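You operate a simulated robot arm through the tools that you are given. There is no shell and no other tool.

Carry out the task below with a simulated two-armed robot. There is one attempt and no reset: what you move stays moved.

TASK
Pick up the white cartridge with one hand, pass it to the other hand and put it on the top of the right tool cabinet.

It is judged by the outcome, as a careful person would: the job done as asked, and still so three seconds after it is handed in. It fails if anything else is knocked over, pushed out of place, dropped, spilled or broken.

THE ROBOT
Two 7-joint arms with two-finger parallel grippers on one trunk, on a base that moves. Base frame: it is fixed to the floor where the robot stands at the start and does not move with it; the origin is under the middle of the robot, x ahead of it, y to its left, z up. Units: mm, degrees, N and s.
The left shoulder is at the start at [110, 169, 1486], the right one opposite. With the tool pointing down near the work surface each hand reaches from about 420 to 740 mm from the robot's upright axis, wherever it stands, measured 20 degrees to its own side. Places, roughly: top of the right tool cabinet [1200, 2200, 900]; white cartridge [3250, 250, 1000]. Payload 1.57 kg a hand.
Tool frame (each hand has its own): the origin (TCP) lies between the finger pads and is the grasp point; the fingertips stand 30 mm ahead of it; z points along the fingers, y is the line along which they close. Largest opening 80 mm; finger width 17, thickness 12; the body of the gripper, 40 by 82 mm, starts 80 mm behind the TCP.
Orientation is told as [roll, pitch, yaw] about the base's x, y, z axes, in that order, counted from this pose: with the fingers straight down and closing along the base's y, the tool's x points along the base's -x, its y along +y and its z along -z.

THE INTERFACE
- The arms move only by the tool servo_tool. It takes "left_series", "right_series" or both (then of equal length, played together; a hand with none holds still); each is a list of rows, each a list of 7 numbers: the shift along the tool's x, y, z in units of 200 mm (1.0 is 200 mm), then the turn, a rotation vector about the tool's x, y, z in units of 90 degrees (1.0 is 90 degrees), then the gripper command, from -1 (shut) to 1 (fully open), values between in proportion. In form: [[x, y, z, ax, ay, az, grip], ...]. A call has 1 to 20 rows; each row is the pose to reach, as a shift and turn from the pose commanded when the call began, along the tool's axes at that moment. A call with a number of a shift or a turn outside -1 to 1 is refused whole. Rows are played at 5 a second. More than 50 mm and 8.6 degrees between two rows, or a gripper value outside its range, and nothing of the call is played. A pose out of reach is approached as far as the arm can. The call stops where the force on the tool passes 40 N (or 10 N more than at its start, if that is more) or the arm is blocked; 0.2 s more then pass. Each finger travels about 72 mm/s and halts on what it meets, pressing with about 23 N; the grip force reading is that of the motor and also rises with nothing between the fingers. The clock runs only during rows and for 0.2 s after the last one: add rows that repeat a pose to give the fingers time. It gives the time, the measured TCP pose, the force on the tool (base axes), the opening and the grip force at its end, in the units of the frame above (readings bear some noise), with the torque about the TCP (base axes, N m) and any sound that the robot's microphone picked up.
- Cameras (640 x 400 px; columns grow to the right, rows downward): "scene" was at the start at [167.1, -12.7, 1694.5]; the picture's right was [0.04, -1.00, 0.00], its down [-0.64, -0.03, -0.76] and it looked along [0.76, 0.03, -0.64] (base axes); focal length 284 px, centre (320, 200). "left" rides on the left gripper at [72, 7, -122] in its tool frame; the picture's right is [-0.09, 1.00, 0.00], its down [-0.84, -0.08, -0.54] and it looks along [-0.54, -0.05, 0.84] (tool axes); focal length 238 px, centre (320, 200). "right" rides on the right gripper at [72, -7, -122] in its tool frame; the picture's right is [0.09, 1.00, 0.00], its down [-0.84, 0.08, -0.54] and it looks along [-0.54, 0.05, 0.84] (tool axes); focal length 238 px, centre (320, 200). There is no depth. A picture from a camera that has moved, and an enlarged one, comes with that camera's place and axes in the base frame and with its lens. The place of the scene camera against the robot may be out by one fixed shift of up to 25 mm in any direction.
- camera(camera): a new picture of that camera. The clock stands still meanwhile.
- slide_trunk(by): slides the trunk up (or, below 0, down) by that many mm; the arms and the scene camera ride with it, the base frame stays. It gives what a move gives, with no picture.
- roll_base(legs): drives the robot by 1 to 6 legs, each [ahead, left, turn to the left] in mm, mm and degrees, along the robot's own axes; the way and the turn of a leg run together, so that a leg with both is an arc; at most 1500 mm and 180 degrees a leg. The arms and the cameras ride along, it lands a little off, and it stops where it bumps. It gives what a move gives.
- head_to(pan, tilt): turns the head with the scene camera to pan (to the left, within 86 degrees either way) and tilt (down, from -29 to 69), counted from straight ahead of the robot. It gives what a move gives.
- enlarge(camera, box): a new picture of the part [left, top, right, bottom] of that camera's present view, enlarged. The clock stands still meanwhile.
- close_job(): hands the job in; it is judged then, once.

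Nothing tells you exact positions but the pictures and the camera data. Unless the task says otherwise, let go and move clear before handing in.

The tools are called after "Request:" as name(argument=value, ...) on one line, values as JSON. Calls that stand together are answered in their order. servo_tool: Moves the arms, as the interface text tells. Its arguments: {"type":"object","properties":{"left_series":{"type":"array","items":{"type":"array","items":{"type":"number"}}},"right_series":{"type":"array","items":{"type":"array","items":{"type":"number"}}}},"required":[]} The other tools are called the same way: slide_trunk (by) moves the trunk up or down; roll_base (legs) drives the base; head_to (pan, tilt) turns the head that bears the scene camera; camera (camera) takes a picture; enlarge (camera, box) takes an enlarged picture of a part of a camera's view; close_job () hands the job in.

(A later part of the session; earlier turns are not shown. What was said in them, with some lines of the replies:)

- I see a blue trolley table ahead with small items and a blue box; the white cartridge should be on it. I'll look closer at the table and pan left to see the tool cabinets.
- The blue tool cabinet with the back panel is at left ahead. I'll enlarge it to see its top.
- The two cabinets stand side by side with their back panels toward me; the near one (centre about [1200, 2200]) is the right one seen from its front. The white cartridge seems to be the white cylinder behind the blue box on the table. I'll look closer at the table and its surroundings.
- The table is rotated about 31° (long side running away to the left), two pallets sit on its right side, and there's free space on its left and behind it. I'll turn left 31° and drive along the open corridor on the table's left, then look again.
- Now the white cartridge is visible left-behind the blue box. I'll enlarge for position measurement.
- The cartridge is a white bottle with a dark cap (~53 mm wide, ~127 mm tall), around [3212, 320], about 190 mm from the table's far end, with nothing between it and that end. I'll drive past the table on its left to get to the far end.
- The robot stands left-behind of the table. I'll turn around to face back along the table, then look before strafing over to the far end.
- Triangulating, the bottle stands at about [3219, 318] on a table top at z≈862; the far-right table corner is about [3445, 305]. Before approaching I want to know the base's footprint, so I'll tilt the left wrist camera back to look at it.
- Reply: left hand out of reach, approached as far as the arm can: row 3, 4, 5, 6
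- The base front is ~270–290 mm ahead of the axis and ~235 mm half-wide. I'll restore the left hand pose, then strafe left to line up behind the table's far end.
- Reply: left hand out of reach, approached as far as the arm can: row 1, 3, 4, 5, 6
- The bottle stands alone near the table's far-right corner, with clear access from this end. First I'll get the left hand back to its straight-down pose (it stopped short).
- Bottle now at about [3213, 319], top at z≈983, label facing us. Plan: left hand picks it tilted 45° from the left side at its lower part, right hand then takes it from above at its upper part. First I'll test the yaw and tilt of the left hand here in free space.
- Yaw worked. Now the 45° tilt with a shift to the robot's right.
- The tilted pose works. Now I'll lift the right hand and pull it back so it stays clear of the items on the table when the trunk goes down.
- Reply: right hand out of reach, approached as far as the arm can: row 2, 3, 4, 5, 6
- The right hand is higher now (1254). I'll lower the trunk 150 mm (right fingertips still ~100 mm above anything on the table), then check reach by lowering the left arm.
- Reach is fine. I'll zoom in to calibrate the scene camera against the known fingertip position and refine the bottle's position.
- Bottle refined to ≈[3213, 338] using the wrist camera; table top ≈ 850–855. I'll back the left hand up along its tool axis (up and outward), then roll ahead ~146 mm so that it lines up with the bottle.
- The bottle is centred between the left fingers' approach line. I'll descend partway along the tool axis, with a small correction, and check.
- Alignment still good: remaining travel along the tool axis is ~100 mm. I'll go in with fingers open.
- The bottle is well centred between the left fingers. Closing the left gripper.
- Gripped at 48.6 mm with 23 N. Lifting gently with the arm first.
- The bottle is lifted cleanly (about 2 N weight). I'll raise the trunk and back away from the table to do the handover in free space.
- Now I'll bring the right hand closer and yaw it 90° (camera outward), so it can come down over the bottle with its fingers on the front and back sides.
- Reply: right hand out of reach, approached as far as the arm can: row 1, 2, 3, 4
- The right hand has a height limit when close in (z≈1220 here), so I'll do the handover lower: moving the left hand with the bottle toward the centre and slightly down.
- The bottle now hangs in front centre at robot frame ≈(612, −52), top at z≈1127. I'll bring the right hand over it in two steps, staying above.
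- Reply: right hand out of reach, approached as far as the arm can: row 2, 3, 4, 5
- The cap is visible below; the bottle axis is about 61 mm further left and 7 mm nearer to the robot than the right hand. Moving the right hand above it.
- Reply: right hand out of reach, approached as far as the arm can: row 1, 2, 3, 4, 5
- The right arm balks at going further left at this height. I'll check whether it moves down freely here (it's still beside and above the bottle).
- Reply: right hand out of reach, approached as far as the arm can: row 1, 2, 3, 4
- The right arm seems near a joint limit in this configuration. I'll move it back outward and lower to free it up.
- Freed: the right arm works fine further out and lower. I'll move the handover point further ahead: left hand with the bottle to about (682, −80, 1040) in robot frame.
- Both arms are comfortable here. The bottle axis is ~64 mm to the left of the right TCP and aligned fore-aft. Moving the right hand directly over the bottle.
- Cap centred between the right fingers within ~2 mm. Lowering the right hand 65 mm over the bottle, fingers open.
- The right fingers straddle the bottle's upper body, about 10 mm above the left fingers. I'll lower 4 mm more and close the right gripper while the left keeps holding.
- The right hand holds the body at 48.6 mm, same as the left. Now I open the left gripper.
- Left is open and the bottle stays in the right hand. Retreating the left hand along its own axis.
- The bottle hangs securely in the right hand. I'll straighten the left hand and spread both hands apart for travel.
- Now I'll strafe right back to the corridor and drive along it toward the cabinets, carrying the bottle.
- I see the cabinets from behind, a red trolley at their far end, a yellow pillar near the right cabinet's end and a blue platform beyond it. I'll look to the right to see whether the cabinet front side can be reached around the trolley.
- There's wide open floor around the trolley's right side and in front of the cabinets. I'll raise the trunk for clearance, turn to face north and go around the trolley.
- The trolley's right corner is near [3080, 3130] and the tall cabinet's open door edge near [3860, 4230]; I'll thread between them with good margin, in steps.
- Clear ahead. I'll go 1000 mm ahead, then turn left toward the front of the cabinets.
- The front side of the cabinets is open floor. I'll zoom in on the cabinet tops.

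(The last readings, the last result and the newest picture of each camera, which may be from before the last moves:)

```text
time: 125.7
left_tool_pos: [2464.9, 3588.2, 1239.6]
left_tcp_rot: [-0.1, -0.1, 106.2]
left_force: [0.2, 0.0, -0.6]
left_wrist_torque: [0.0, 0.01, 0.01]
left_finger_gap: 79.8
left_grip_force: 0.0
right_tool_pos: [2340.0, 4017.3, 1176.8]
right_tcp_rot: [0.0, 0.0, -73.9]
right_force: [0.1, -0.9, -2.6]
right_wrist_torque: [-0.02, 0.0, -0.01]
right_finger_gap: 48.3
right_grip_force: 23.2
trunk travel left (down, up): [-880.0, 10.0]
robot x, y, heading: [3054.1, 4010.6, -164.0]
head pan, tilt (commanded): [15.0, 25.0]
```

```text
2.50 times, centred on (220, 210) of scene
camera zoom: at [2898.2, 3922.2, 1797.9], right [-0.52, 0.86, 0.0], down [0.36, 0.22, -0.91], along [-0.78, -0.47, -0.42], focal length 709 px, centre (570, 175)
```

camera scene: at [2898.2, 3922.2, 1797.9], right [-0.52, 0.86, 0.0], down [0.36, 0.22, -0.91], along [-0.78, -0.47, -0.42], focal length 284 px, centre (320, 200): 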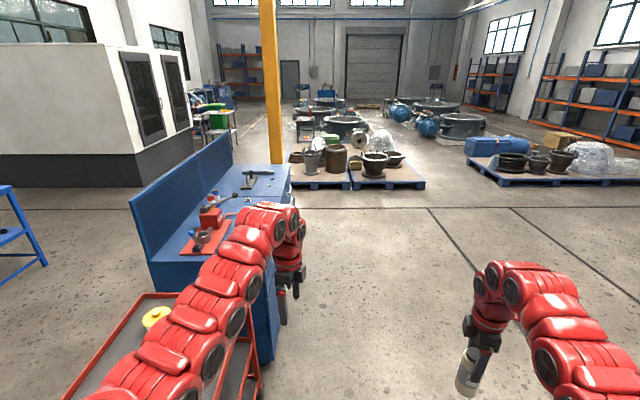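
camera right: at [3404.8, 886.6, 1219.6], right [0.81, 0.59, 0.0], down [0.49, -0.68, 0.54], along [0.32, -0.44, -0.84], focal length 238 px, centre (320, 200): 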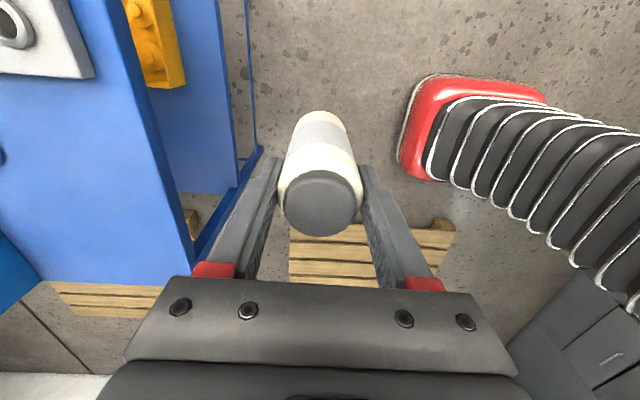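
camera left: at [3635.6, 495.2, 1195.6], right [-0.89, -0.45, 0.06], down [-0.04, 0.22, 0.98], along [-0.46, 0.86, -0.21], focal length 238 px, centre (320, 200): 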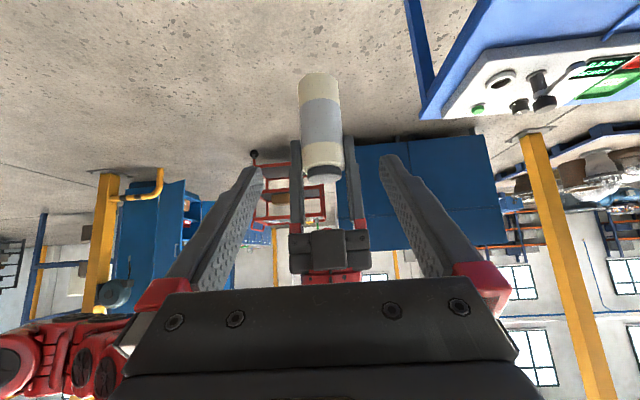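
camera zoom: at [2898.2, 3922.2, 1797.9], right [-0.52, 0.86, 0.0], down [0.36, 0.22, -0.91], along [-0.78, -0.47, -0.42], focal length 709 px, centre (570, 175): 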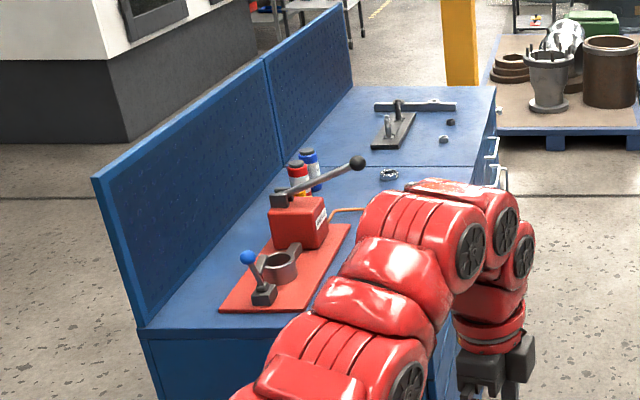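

The right cabinet's top has a bar, a fixture with posts and two nuts, leaving free areas near its front. I'll drive across the open floor to a spot in front of it, then turn to face it.

Request:
roll_base(legs=[[0, 0, -6], [1400, 0, 0], [1330, 0, 0]])

Request:
head_to(pan=80, tilt=30)

Request:
camera(camera="scene")

```text
time: 139.3
left_tool_pos: [-223.3, 3164.0, 1240.5]
left_tcp_rot: [-0.1, -0.1, 100.1]
left_force: [0.3, -0.7, 0.0]
left_wrist_torque: [-0.03, 0.02, 0.02]
left_finger_gap: 80.2
left_grip_force: 0.1
right_tool_pos: [-303.1, 3603.6, 1177.1]
right_tcp_rot: [0.0, 0.1, -80.0]
right_force: [-0.1, 0.1, -2.2]
right_wrist_torque: [-0.01, 0.02, 0.0]
right_finger_gap: 48.7
right_grip_force: 22.4
trunk travel left (down, up): [-880.0, 10.0]
robot x, y, heading: [406.4, 3519.4, -169.9]
head pan, tilt (commanded): [15.0, 25.0]
```

```text
time: 140.6
left_tool_pos: [-224.2, 3163.9, 1240.8]
left_tcp_rot: [0.0, -0.1, 100.1]
left_force: [-0.6, -0.7, 0.4]
left_wrist_torque: [0.01, 0.0, -0.02]
left_finger_gap: 80.4
left_grip_force: 0.2
right_tool_pos: [-303.9, 3603.0, 1176.8]
right_tcp_rot: [0.1, 0.0, -80.0]
right_force: [-0.2, 0.1, -1.1]
right_wrist_torque: [0.0, 0.01, -0.01]
right_finger_gap: 48.4
right_grip_force: 23.1
trunk travel left (down, up): [-880.0, 10.0]
robot x, y, heading: [403.1, 3518.6, -169.7]
head pan, tilt (commanded): [80.0, 30.0]
```

```text
taken
camera scene: at [327.3, 3398.6, 1790.0], right [-1.0, 0.0, 0.0], down [0.0, 0.5, -0.87], along [0.0, -0.87, -0.5], focal length 284 px, centre (320, 200)
```

scene: 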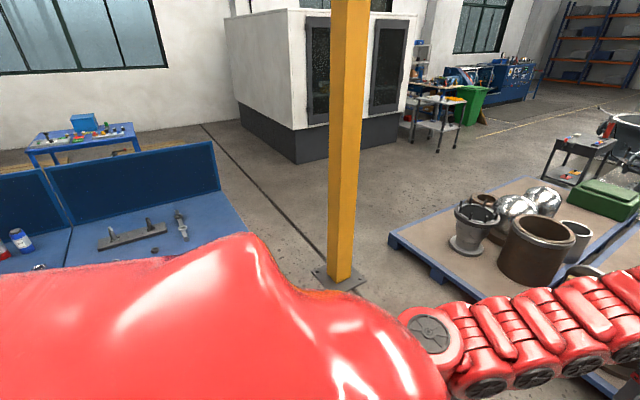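

Now turning left to face the cabinet front.

Request:
roll_base(legs=[[0, 0, 111]])

Request:
head_to(pan=0, tilt=35)

Request:
camera(camera="scene")

Request:
enlarge(camera="scene", box=[200, 60, 440, 210])

```text
time: 145.7
left_tool_pos: [970.3, 3069.1, 1240.0]
left_tcp_rot: [0.0, -0.1, -147.9]
left_force: [0.4, 0.0, 0.4]
left_wrist_torque: [-0.03, 0.01, -0.01]
left_finger_gap: 80.0
left_grip_force: 0.0
right_tool_pos: [592.2, 2831.6, 1176.2]
right_tcp_rot: [-0.1, -0.1, 32.0]
right_force: [1.0, -0.3, -2.2]
right_wrist_torque: [-0.01, -0.03, -0.03]
right_finger_gap: 48.6
right_grip_force: 23.1
trunk travel left (down, up): [-880.0, 10.0]
robot x, y, heading: [407.1, 3519.2, -57.9]
head pan, tilt (commanded): [80.0, 30.0]
```

```text
time: 147.2
left_tool_pos: [970.6, 3069.3, 1241.2]
left_tcp_rot: [0.1, -0.1, -147.9]
left_force: [0.1, -0.2, 0.1]
left_wrist_torque: [-0.04, -0.04, 0.0]
left_finger_gap: 79.9
left_grip_force: 0.0
right_tool_pos: [592.6, 2831.4, 1175.6]
right_tcp_rot: [-0.1, 0.0, 31.9]
right_force: [0.5, 0.2, -1.8]
right_wrist_torque: [0.0, -0.01, -0.01]
right_finger_gap: 48.6
right_grip_force: 23.4
trunk travel left (down, up): [-880.0, 10.0]
robot x, y, heading: [404.1, 3520.9, -58.2]
head pan, tilt (commanded): [0.0, 35.0]
```

```text
taken
camera scene: at [496.6, 3360.1, 1782.2], right [-0.85, -0.53, 0.0], down [-0.31, 0.49, -0.82], along [0.44, -0.69, -0.57], focal length 284 px, centre (320, 200)
```

scene: 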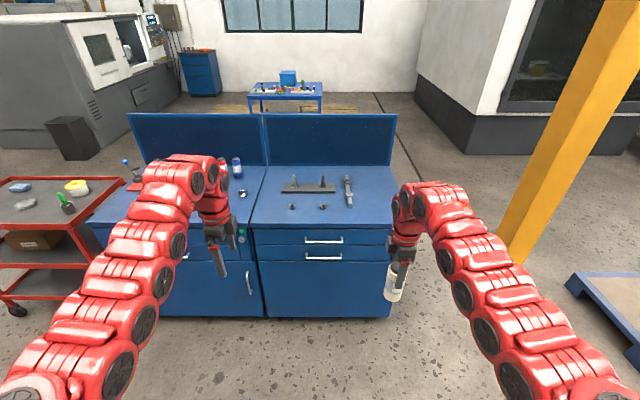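

```text
2.67 times, centred on (320, 135) of scene
camera zoom: at [496.6, 3360.1, 1782.2], right [-0.85, -0.53, 0.0], down [-0.31, 0.49, -0.82], along [0.44, -0.69, -0.57], focal length 757 px, centre (320, 373)
```

zoom: 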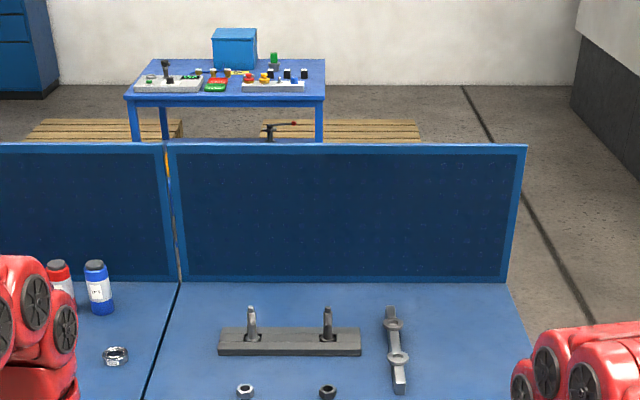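

I see the right cabinet frontally: fixture, nuts and a bar occupy its middle; its right-front area (right of the bar) is free. I'll aim there: shift right ~137 mm and approach, in two steps.

Request:
roll_base(legs=[[0, -137, 0], [500, 0, -0.5]])

Request:
head_to(pan=-12, tilt=45)

Request:
camera(camera="scene")

Request:
camera(camera="right")

```text
time: 151.1
left_tool_pos: [1110.9, 2565.6, 1240.4]
left_tcp_rot: [0.0, -0.1, -148.5]
left_force: [0.6, 0.2, 0.0]
left_wrist_torque: [0.0, 0.03, 0.0]
left_finger_gap: 79.8
left_grip_force: 0.2
right_tool_pos: [730.6, 2331.1, 1177.6]
right_tcp_rot: [-0.2, 0.0, 31.4]
right_force: [-0.8, 0.5, -1.7]
right_wrist_torque: [0.0, 0.0, 0.0]
right_finger_gap: 48.6
right_grip_force: 23.2
trunk travel left (down, up): [-880.0, 10.0]
robot x, y, heading: [551.0, 3019.6, -58.6]
head pan, tilt (commanded): [0.0, 35.0]
```

```text
time: 151.8
left_tool_pos: [1110.9, 2563.8, 1240.1]
left_tcp_rot: [-0.1, -0.1, -148.6]
left_force: [0.3, 0.2, 0.2]
left_wrist_torque: [0.03, -0.02, 0.0]
left_finger_gap: 80.2
left_grip_force: 0.0
right_tool_pos: [731.4, 2331.1, 1176.3]
right_tcp_rot: [0.0, -0.1, 31.5]
right_force: [-1.1, -0.5, -1.7]
right_wrist_torque: [-0.02, 0.03, -0.01]
right_finger_gap: 48.6
right_grip_force: 23.1
trunk travel left (down, up): [-880.0, 10.0]
robot x, y, heading: [550.8, 3020.9, -58.4]
head pan, tilt (commanded): [-12.0, 45.0]
```

```text
taken
camera scene: at [623.0, 2858.1, 1767.3], right [-0.94, -0.33, 0.0], down [-0.24, 0.67, -0.71], along [0.24, -0.67, -0.71], focal length 284 px, centre (320, 200)
```

scene: 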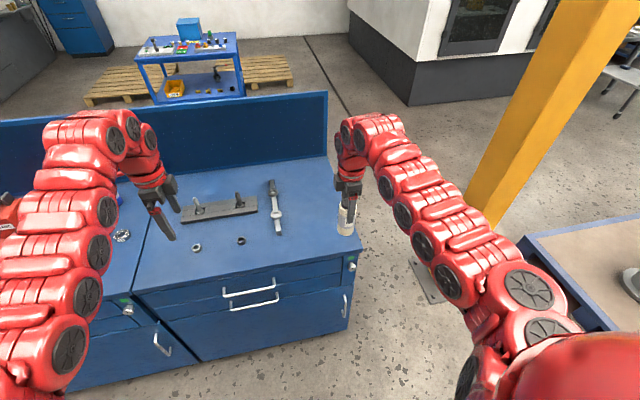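

```text
taken
camera right: at [673.4, 2287.5, 1299.5], right [-0.6, 0.8, 0.0], down [0.67, 0.5, 0.54], along [0.43, 0.32, -0.84], focal length 238 px, centre (320, 200)
```

right: 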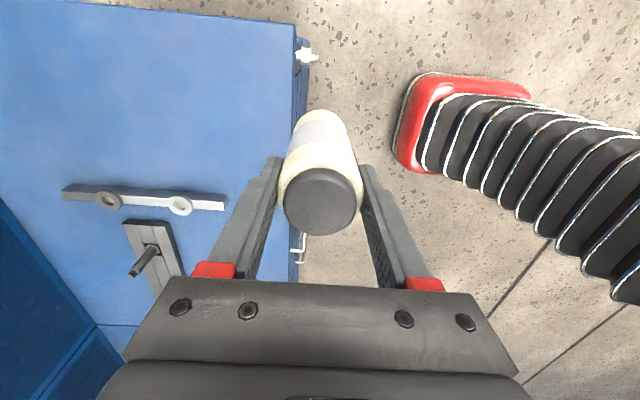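

The wrist camera puts the cabinet's front edge ~724 mm ahead, its right edge at about −300 and the bar near 0; the bottle should go around −165 lateral, 170 mm in. Moving the base 212 mm ahead and 40 mm left.

Request:
roll_base(legs=[[212, 40, 0]])

Request:
camera(camera="right")

Request:
camera(camera="scene")

```text
time: 153.5
left_tool_pos: [1254.8, 2408.8, 1241.4]
left_tcp_rot: [0.1, -0.2, -148.5]
left_force: [0.7, -0.4, 0.6]
left_wrist_torque: [-0.05, -0.01, 0.01]
left_finger_gap: 80.0
left_grip_force: 0.1
right_tool_pos: [874.4, 2173.9, 1178.2]
right_tcp_rot: [-0.1, 0.0, 31.3]
right_force: [0.0, 0.4, -1.4]
right_wrist_torque: [-0.02, -0.03, 0.0]
right_finger_gap: 48.2
right_grip_force: 22.6
trunk travel left (down, up): [-880.0, 10.0]
robot x, y, heading: [692.0, 2862.2, -58.7]
head pan, tilt (commanded): [-12.0, 45.0]
```

```text
taken
camera right: at [816.5, 2131.5, 1301.0], right [-0.6, 0.8, 0.0], down [0.67, 0.5, 0.54], along [0.44, 0.32, -0.84], focal length 238 px, centre (320, 200)
```

right: 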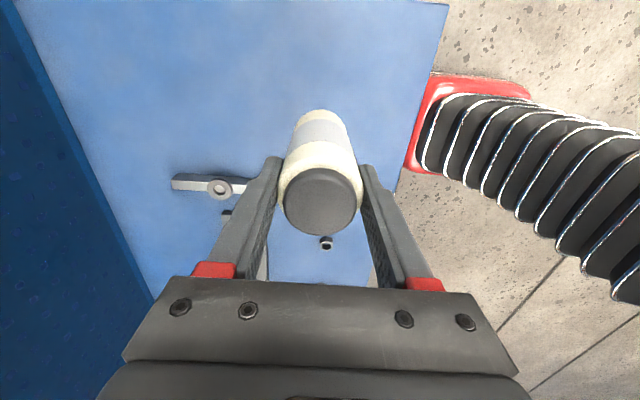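

```text
taken
camera scene: at [764.7, 2702.9, 1767.7], right [-0.94, -0.33, 0.0], down [-0.24, 0.67, -0.71], along [0.24, -0.67, -0.71], focal length 284 px, centre (320, 200)
```

scene: 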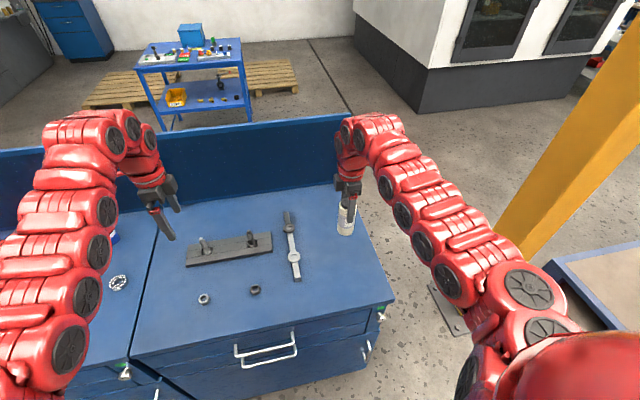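

TCP is now 131 mm from the cabinet's right edge, 164 mm from the front edge and ~170 mm from the bar — good spot. Lowering the trunk 100 mm first.

Request:
slide_trunk(by=-100)

Request:
servo_tool(right_series=[[0, 0, 0.1, 0, 0, 0, -1], [0, 0, 0.2, 0, 0, 0, -1], [0, 0, 0.3, 0, 0, 0, -1], [0, 0, 0.3, 0, 0, 0, -1]])

Request:
camera(camera="right")

Request:
enlarge(camera="scene", box=[240, 120, 440, 280])

```text
time: 154.8
left_tool_pos: [1255.3, 2405.6, 1139.3]
left_tcp_rot: [0.0, -0.1, -148.5]
left_force: [-0.3, -0.4, -0.6]
left_wrist_torque: [0.01, -0.04, 0.0]
left_finger_gap: 79.7
left_grip_force: 0.0
right_tool_pos: [876.0, 2172.2, 1076.9]
right_tcp_rot: [0.0, 0.1, 31.4]
right_force: [-0.2, 0.1, -2.3]
right_wrist_torque: [-0.01, 0.0, 0.01]
right_finger_gap: 48.4
right_grip_force: 23.2
trunk travel left (down, up): [-780.0, 110.0]
robot x, y, heading: [691.8, 2862.6, -58.4]
head pan, tilt (commanded): [-12.0, 45.0]
```

```text
time: 155.8
left_tool_pos: [1256.6, 2406.4, 1141.3]
left_tcp_rot: [0.0, -0.1, -148.5]
left_force: [0.1, -0.3, -0.2]
left_wrist_torque: [-0.02, 0.03, 0.0]
left_finger_gap: 80.0
left_grip_force: 0.0
right_tool_pos: [876.5, 2173.0, 1015.8]
right_tcp_rot: [0.0, 0.1, 31.4]
right_force: [-0.1, 0.5, -0.7]
right_wrist_torque: [-0.04, 0.0, 0.0]
right_finger_gap: 48.6
right_grip_force: 23.4
trunk travel left (down, up): [-780.0, 110.0]
robot x, y, heading: [691.1, 2862.7, -58.5]
head pan, tilt (commanded): [-12.0, 45.0]
```

```text
taken
camera right: at [818.9, 2130.7, 1139.6], right [-0.6, 0.8, 0.0], down [0.67, 0.5, 0.54], along [0.43, 0.32, -0.84], focal length 238 px, centre (320, 200)
```

right: 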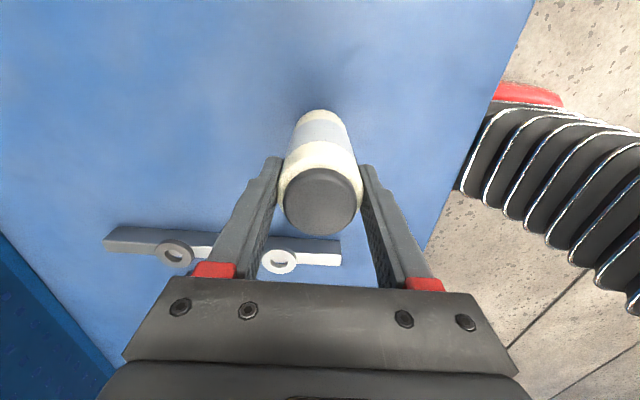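

```text
2.50 times, centred on (340, 200) of scene
camera zoom: at [766.6, 2700.8, 1667.3], right [-0.94, -0.33, 0.0], down [-0.24, 0.67, -0.71], along [0.24, -0.67, -0.71], focal length 709 px, centre (270, 200)
```

zoom: 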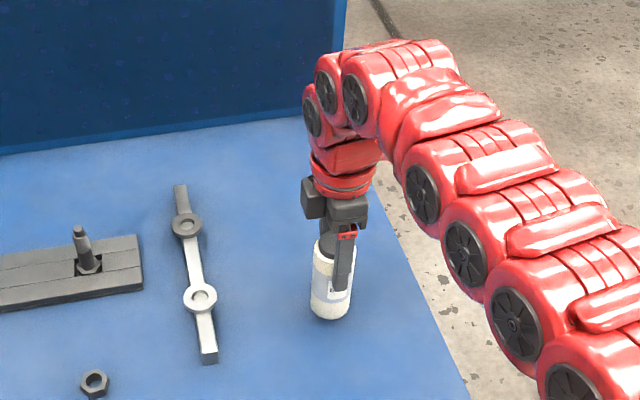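

Close now (bottle bottom est. ~25 mm above the top). Lowering in small steps watching the force.

Request:
servo_tool(right_series=[[0, 0, 0.02, 0, 0, 0, -1], [0, 0, 0.04, 0, 0, 0, -1], [0, 0, 0.06, 0, 0, 0, -1], [0, 0, 0.06, 0, 0, 0, -1]])

Request:
servo_tool(right_series=[[0, 0, 0.012, 0, 0, 0, -1], [0, 0, 0.024, 0, 0, 0, -1], [0, 0, 0.024, 0, 0, 0, -1]])

Request:
enlarge(camera="scene", box=[320, 190, 400, 260])

```text
time: 156.8
left_tool_pos: [1256.3, 2407.0, 1141.1]
left_tcp_rot: [0.0, -0.1, -148.5]
left_force: [-0.3, -0.4, 0.1]
left_wrist_torque: [0.02, -0.05, 0.03]
left_finger_gap: 80.0
left_grip_force: 0.1
right_tool_pos: [876.1, 2172.0, 1004.6]
right_tcp_rot: [0.0, 0.0, 31.4]
right_force: [0.0, 0.6, -1.9]
right_wrist_torque: [-0.03, 0.0, -0.02]
right_finger_gap: 48.3
right_grip_force: 23.0
trunk travel left (down, up): [-780.0, 110.0]
robot x, y, heading: [699.7, 2865.0, -58.6]
head pan, tilt (commanded): [-12.0, 45.0]
```

```text
time: 157.6
left_tool_pos: [1255.8, 2407.0, 1140.8]
left_tcp_rot: [0.0, -0.1, -148.5]
left_force: [-0.2, 0.0, -0.6]
left_wrist_torque: [-0.01, 0.0, 0.01]
left_finger_gap: 80.0
left_grip_force: 0.0
right_tool_pos: [875.6, 2173.0, 999.9]
right_tcp_rot: [-0.1, 0.0, 31.3]
right_force: [0.1, 1.1, -1.8]
right_wrist_torque: [0.07, 0.02, 0.0]
right_finger_gap: 48.6
right_grip_force: 22.6
trunk travel left (down, up): [-780.0, 110.0]
robot x, y, heading: [689.7, 2862.5, -58.5]
head pan, tilt (commanded): [-12.0, 45.0]
```

```text
5.71 times, centred on (360, 225) of scene
camera zoom: at [766.5, 2700.8, 1667.3], right [-0.94, -0.33, 0.0], down [-0.24, 0.67, -0.71], along [0.24, -0.67, -0.71], focal length 1622 px, centre (91, 57)
```

zoom: 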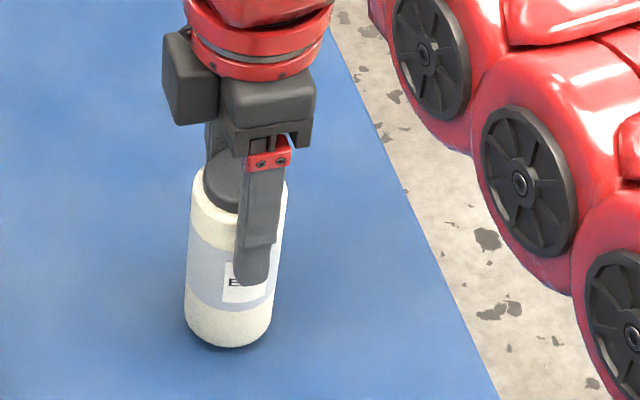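

Bottle very near the surface; continuing in ~4 mm steps.

Request:
servo_tool(right_series=[[0, 0, 0.01, 0, 0, 0, -1], [0, 0, 0.02, 0, 0, 0, -1], [0, 0, 0.02, 0, 0, 0, -1]])

Request:
servo_tool(right_series=[[0, 0, 0.01, 0, 0, 0, -1], [0, 0, 0.015, 0, 0, 0, -1], [0, 0, 0.015, 0, 0, 0, -1]])

```text
time: 158.4
left_tool_pos: [1257.0, 2407.0, 1140.1]
left_tcp_rot: [0.1, -0.1, -148.4]
left_force: [-0.5, 0.4, 0.1]
left_wrist_torque: [0.04, 0.0, 0.02]
left_finger_gap: 79.9
left_grip_force: 0.1
right_tool_pos: [877.5, 2172.4, 995.1]
right_tcp_rot: [0.0, 0.1, 31.3]
right_force: [0.5, 0.3, -2.9]
right_wrist_torque: [0.01, -0.04, 0.01]
right_finger_gap: 48.6
right_grip_force: 23.3
trunk travel left (down, up): [-780.0, 110.0]
robot x, y, heading: [696.5, 2864.1, -58.2]
head pan, tilt (commanded): [-12.0, 45.0]
```

```text
time: 159.2
left_tool_pos: [1254.9, 2406.2, 1140.3]
left_tcp_rot: [-0.1, -0.1, -148.5]
left_force: [0.5, -0.3, -0.3]
left_wrist_torque: [-0.01, 0.0, -0.03]
left_finger_gap: 80.0
left_grip_force: 0.0
right_tool_pos: [876.7, 2172.6, 992.3]
right_tcp_rot: [0.0, 0.0, 31.4]
right_force: [0.2, 0.1, 0.3]
right_wrist_torque: [0.02, 0.02, -0.01]
right_finger_gap: 48.3
right_grip_force: 23.2
trunk travel left (down, up): [-780.0, 110.0]
robot x, y, heading: [693.6, 2865.2, -58.5]
head pan, tilt (commanded): [-12.0, 45.0]
```

Request:
servo_tool(right_series=[[0, 0, 0, 0, 0, 0, -1], [0, 0, 0, 0, 0, 0, -1]])

Request:
servo_tool(right_series=[[0, 0, 0.01, 0, 0, 0, -1], [0, 0, 0.01, 0, 0, 0, -1]])

Request:
camera(camera="right")

```text
time: 159.8
left_tool_pos: [1256.2, 2406.5, 1141.0]
left_tcp_rot: [0.1, -0.1, -148.6]
left_force: [0.3, 0.2, -0.3]
left_wrist_torque: [-0.04, 0.0, -0.03]
left_finger_gap: 80.1
left_grip_force: 0.1
right_tool_pos: [875.9, 2173.5, 992.2]
right_tcp_rot: [0.0, 0.0, 31.4]
right_force: [0.8, -0.9, 0.0]
right_wrist_torque: [-0.01, -0.03, 0.04]
right_finger_gap: 48.7
right_grip_force: 22.6
trunk travel left (down, up): [-780.0, 110.0]
robot x, y, heading: [693.8, 2863.2, -58.5]
head pan, tilt (commanded): [-12.0, 45.0]
```

```text
time: 160.4
left_tool_pos: [1256.5, 2407.6, 1140.4]
left_tcp_rot: [0.1, -0.1, -148.4]
left_force: [-0.4, -0.1, -0.2]
left_wrist_torque: [-0.02, 0.0, -0.03]
left_finger_gap: 80.0
left_grip_force: 0.0
right_tool_pos: [876.8, 2174.0, 991.5]
right_tcp_rot: [-0.2, 0.1, 31.4]
right_force: [1.9, -2.3, 14.2]
right_wrist_torque: [0.09, 0.08, -0.01]
right_finger_gap: 48.4
right_grip_force: 22.9
trunk travel left (down, up): [-780.0, 110.0]
robot x, y, heading: [694.2, 2857.7, -58.4]
head pan, tilt (commanded): [-12.0, 45.0]
```

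```text
taken
camera right: at [818.0, 2130.8, 1115.7], right [-0.6, 0.8, 0.0], down [0.67, 0.5, 0.54], along [0.44, 0.32, -0.84], focal length 238 px, centre (320, 200)
```

right: 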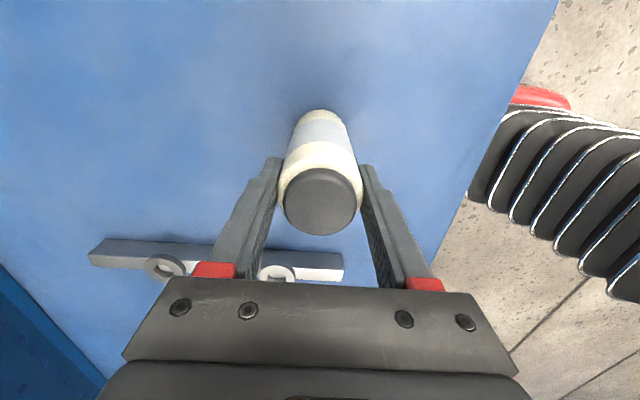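

Contact confirmed (14 N up at TCP z≈991.5). I'll relieve the pressure slightly, then open the right gripper gradually.

Request:
servo_tool(right_series=[[0, 0, -0.007, 0, 0, 0, -1], [0, 0, -0.007, 0, 0, 0, -1]])

Request:
servo_tool(right_series=[[0, 0, 0, 0, 0, 0, 0.25], [0, 0, 0, 0, 0, 0, 0.35], [0, 0, 0, 0, 0, 0, 0.5], [0, 0, 0, 0, 0, 0, 0.7], [0, 0, 0, 0, 0, 0, 1], [0, 0, 0, 0, 0, 0, 1]])

Request:
camera(camera="right")

Request:
enlarge(camera="scene", box=[300, 170, 420, 270])

```text
time: 161.0
left_tool_pos: [1256.2, 2408.1, 1140.4]
left_tcp_rot: [0.0, -0.1, -148.5]
left_force: [0.1, -0.1, -0.3]
left_wrist_torque: [-0.01, -0.05, 0.02]
left_finger_gap: 79.7
left_grip_force: 0.0
right_tool_pos: [875.6, 2172.8, 992.3]
right_tcp_rot: [0.0, 0.1, 31.5]
right_force: [0.8, -2.1, 5.0]
right_wrist_torque: [-0.21, 0.04, 0.05]
right_finger_gap: 48.1
right_grip_force: 22.7
trunk travel left (down, up): [-780.0, 110.0]
robot x, y, heading: [692.3, 2860.6, -58.4]
head pan, tilt (commanded): [-12.0, 45.0]
```

```text
time: 162.4
left_tool_pos: [1256.0, 2407.1, 1140.2]
left_tcp_rot: [0.0, -0.1, -148.5]
left_force: [0.5, -0.2, -0.2]
left_wrist_torque: [0.0, -0.02, -0.02]
left_finger_gap: 80.0
left_grip_force: 0.0
right_tool_pos: [876.3, 2172.7, 992.1]
right_tcp_rot: [0.1, 0.0, 31.4]
right_force: [0.2, 0.4, 0.2]
right_wrist_torque: [-0.02, -0.03, 0.0]
right_finger_gap: 80.2
right_grip_force: 0.2
trunk travel left (down, up): [-780.0, 110.0]
robot x, y, heading: [695.4, 2860.9, -58.6]
head pan, tilt (commanded): [-12.0, 45.0]
```

```text
taken
camera right: at [818.2, 2130.0, 1115.4], right [-0.6, 0.8, 0.0], down [0.67, 0.5, 0.54], along [0.43, 0.32, -0.84], focal length 238 px, centre (320, 200)
```

right: 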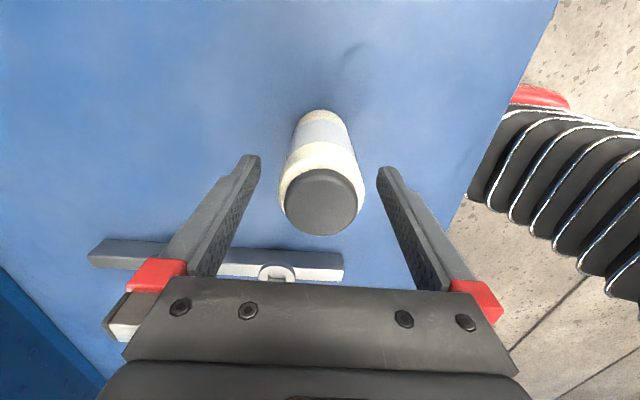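

```text
4.00 times, centred on (360, 220) of scene
camera zoom: at [766.5, 2701.1, 1667.4], right [-0.94, -0.33, 0.0], down [-0.24, 0.67, -0.71], along [0.24, -0.67, -0.71], focal length 1135 px, centre (160, 120)
```

zoom: 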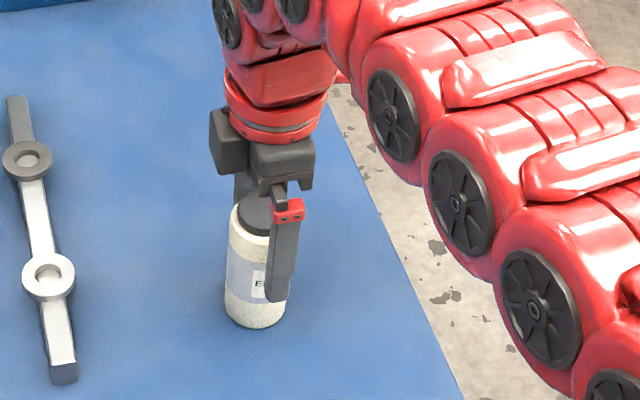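

The bottle stands on its own. Raising the right hand straight up.

Request:
servo_tool(right_series=[[0, 0, -0.05, 0, 0, 0, 1], [0, 0, -0.12, 0, 0, 0, 1], [0, 0, -0.22, 0, 0, 0, 1], [0, 0, -0.34, 0, 0, 0, 1], [0, 0, -0.46, 0, 0, 0, 1], [0, 0, -0.5, 0, 0, 0, 1], [0, 0, -0.5, 0, 0, 0, 1]])

Request:
slide_trunk(by=100)

Request:
camera(camera="scene")

Request:
camera(camera="right")

```text
time: 164.0
left_tool_pos: [1256.6, 2407.2, 1140.3]
left_tcp_rot: [0.0, -0.2, -148.5]
left_force: [0.2, 0.3, 0.1]
left_wrist_torque: [0.0, -0.01, 0.0]
left_finger_gap: 80.2
left_grip_force: 0.0
right_tool_pos: [873.3, 2172.3, 1090.7]
right_tcp_rot: [0.0, 0.0, 31.4]
right_force: [-0.2, -0.3, -0.6]
right_wrist_torque: [0.0, 0.01, -0.04]
right_finger_gap: 80.0
right_grip_force: 0.2
trunk travel left (down, up): [-780.0, 110.0]
robot x, y, heading: [697.9, 2863.7, -58.3]
head pan, tilt (commanded): [-12.0, 45.0]
```

```text
time: 165.4
left_tool_pos: [1254.6, 2406.8, 1239.5]
left_tcp_rot: [0.0, -0.2, -148.5]
left_force: [0.1, -0.4, 0.5]
left_wrist_torque: [-0.04, 0.0, -0.02]
left_finger_gap: 80.1
left_grip_force: 0.1
right_tool_pos: [873.9, 2172.5, 1191.2]
right_tcp_rot: [0.0, 0.0, 31.4]
right_force: [-0.4, 0.2, 0.0]
right_wrist_torque: [0.03, 0.0, 0.02]
right_finger_gap: 80.0
right_grip_force: 0.2
trunk travel left (down, up): [-880.0, 10.0]
robot x, y, heading: [696.7, 2864.6, -58.4]
head pan, tilt (commanded): [-12.0, 45.0]
```

```text
taken
camera scene: at [766.6, 2700.9, 1767.3], right [-0.94, -0.33, 0.0], down [-0.24, 0.67, -0.71], along [0.24, -0.67, -0.71], focal length 284 px, centre (320, 200)
```

scene: 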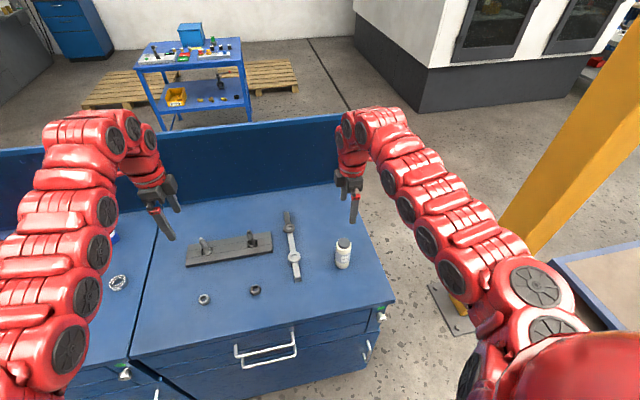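

```text
taken
camera right: at [816.7, 2130.3, 1314.4], right [-0.6, 0.8, 0.0], down [0.67, 0.5, 0.54], along [0.43, 0.32, -0.84], focal length 238 px, centre (320, 200)
```

right: 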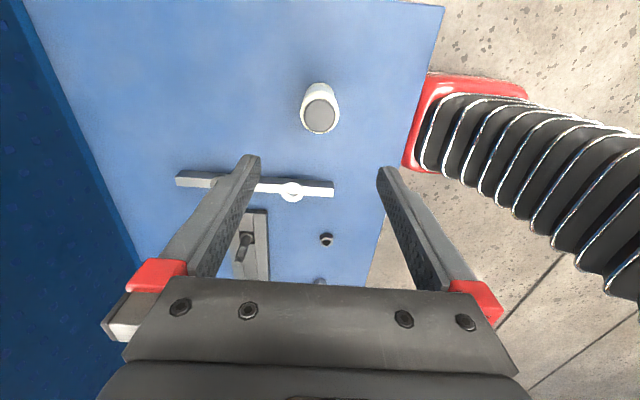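

The bottle stands upright on the right cabinet's top, hands are clear above. I'll back the robot away and take a last look.

Request:
roll_base(legs=[[-500, 0, 0]])

Request:
enlarge(camera="scene", box=[120, 90, 440, 290])

```text
time: 168.3
left_tool_pos: [993.7, 2830.0, 1239.4]
left_tcp_rot: [0.0, 0.0, -148.7]
left_force: [-0.4, 0.6, 0.4]
left_wrist_torque: [0.0, 0.0, 0.0]
left_finger_gap: 79.8
left_grip_force: 0.0
right_tool_pos: [610.6, 2598.6, 1191.2]
right_tcp_rot: [0.0, 0.0, 31.2]
right_force: [1.2, 0.0, -0.7]
right_wrist_torque: [0.01, 0.01, 0.0]
right_finger_gap: 79.9
right_grip_force: 0.1
trunk travel left (down, up): [-880.0, 10.0]
robot x, y, heading: [437.0, 3290.8, -58.8]
head pan, tilt (commanded): [-12.0, 45.0]
```

```text
2.00 times, centred on (280, 190) of scene
camera zoom: at [506.1, 3126.7, 1767.2], right [-0.94, -0.33, 0.0], down [-0.23, 0.67, -0.71], along [0.23, -0.67, -0.71], focal length 568 px, centre (400, 220)
```

zoom: 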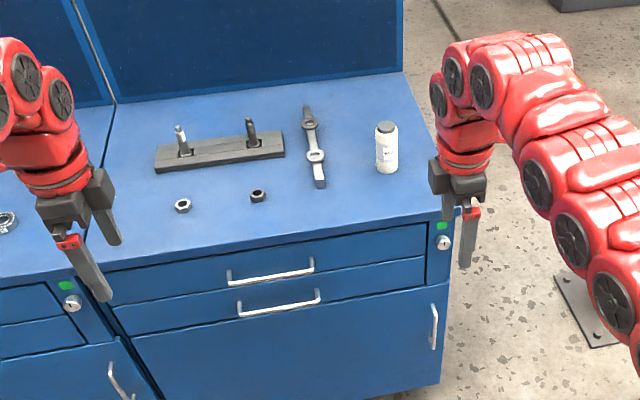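

The white cartridge stands upright on the right tool cabinet's top, nothing else has moved, and both hands are empty and clear. Handing in.

Request:
close_job()

```text
The job is handed in.
```

The white cartridge is standing upright on top of the right tool cabinet, and the job is handed in. The left hand picked it up, passed it to the right hand in mid-air, and the right hand set it down.

It stands about 130 mm from the cabinet's right edge and 165 mm from its front edge, clear of the bar, fixture and nuts already there. I took the cabinet nearest the start as the right one: it matches the position you gave and is on the right when you face the drawers.

In the last pictures nothing else looked moved or knocked over. Both hands are empty, and the robot has backed away from the cabinet.
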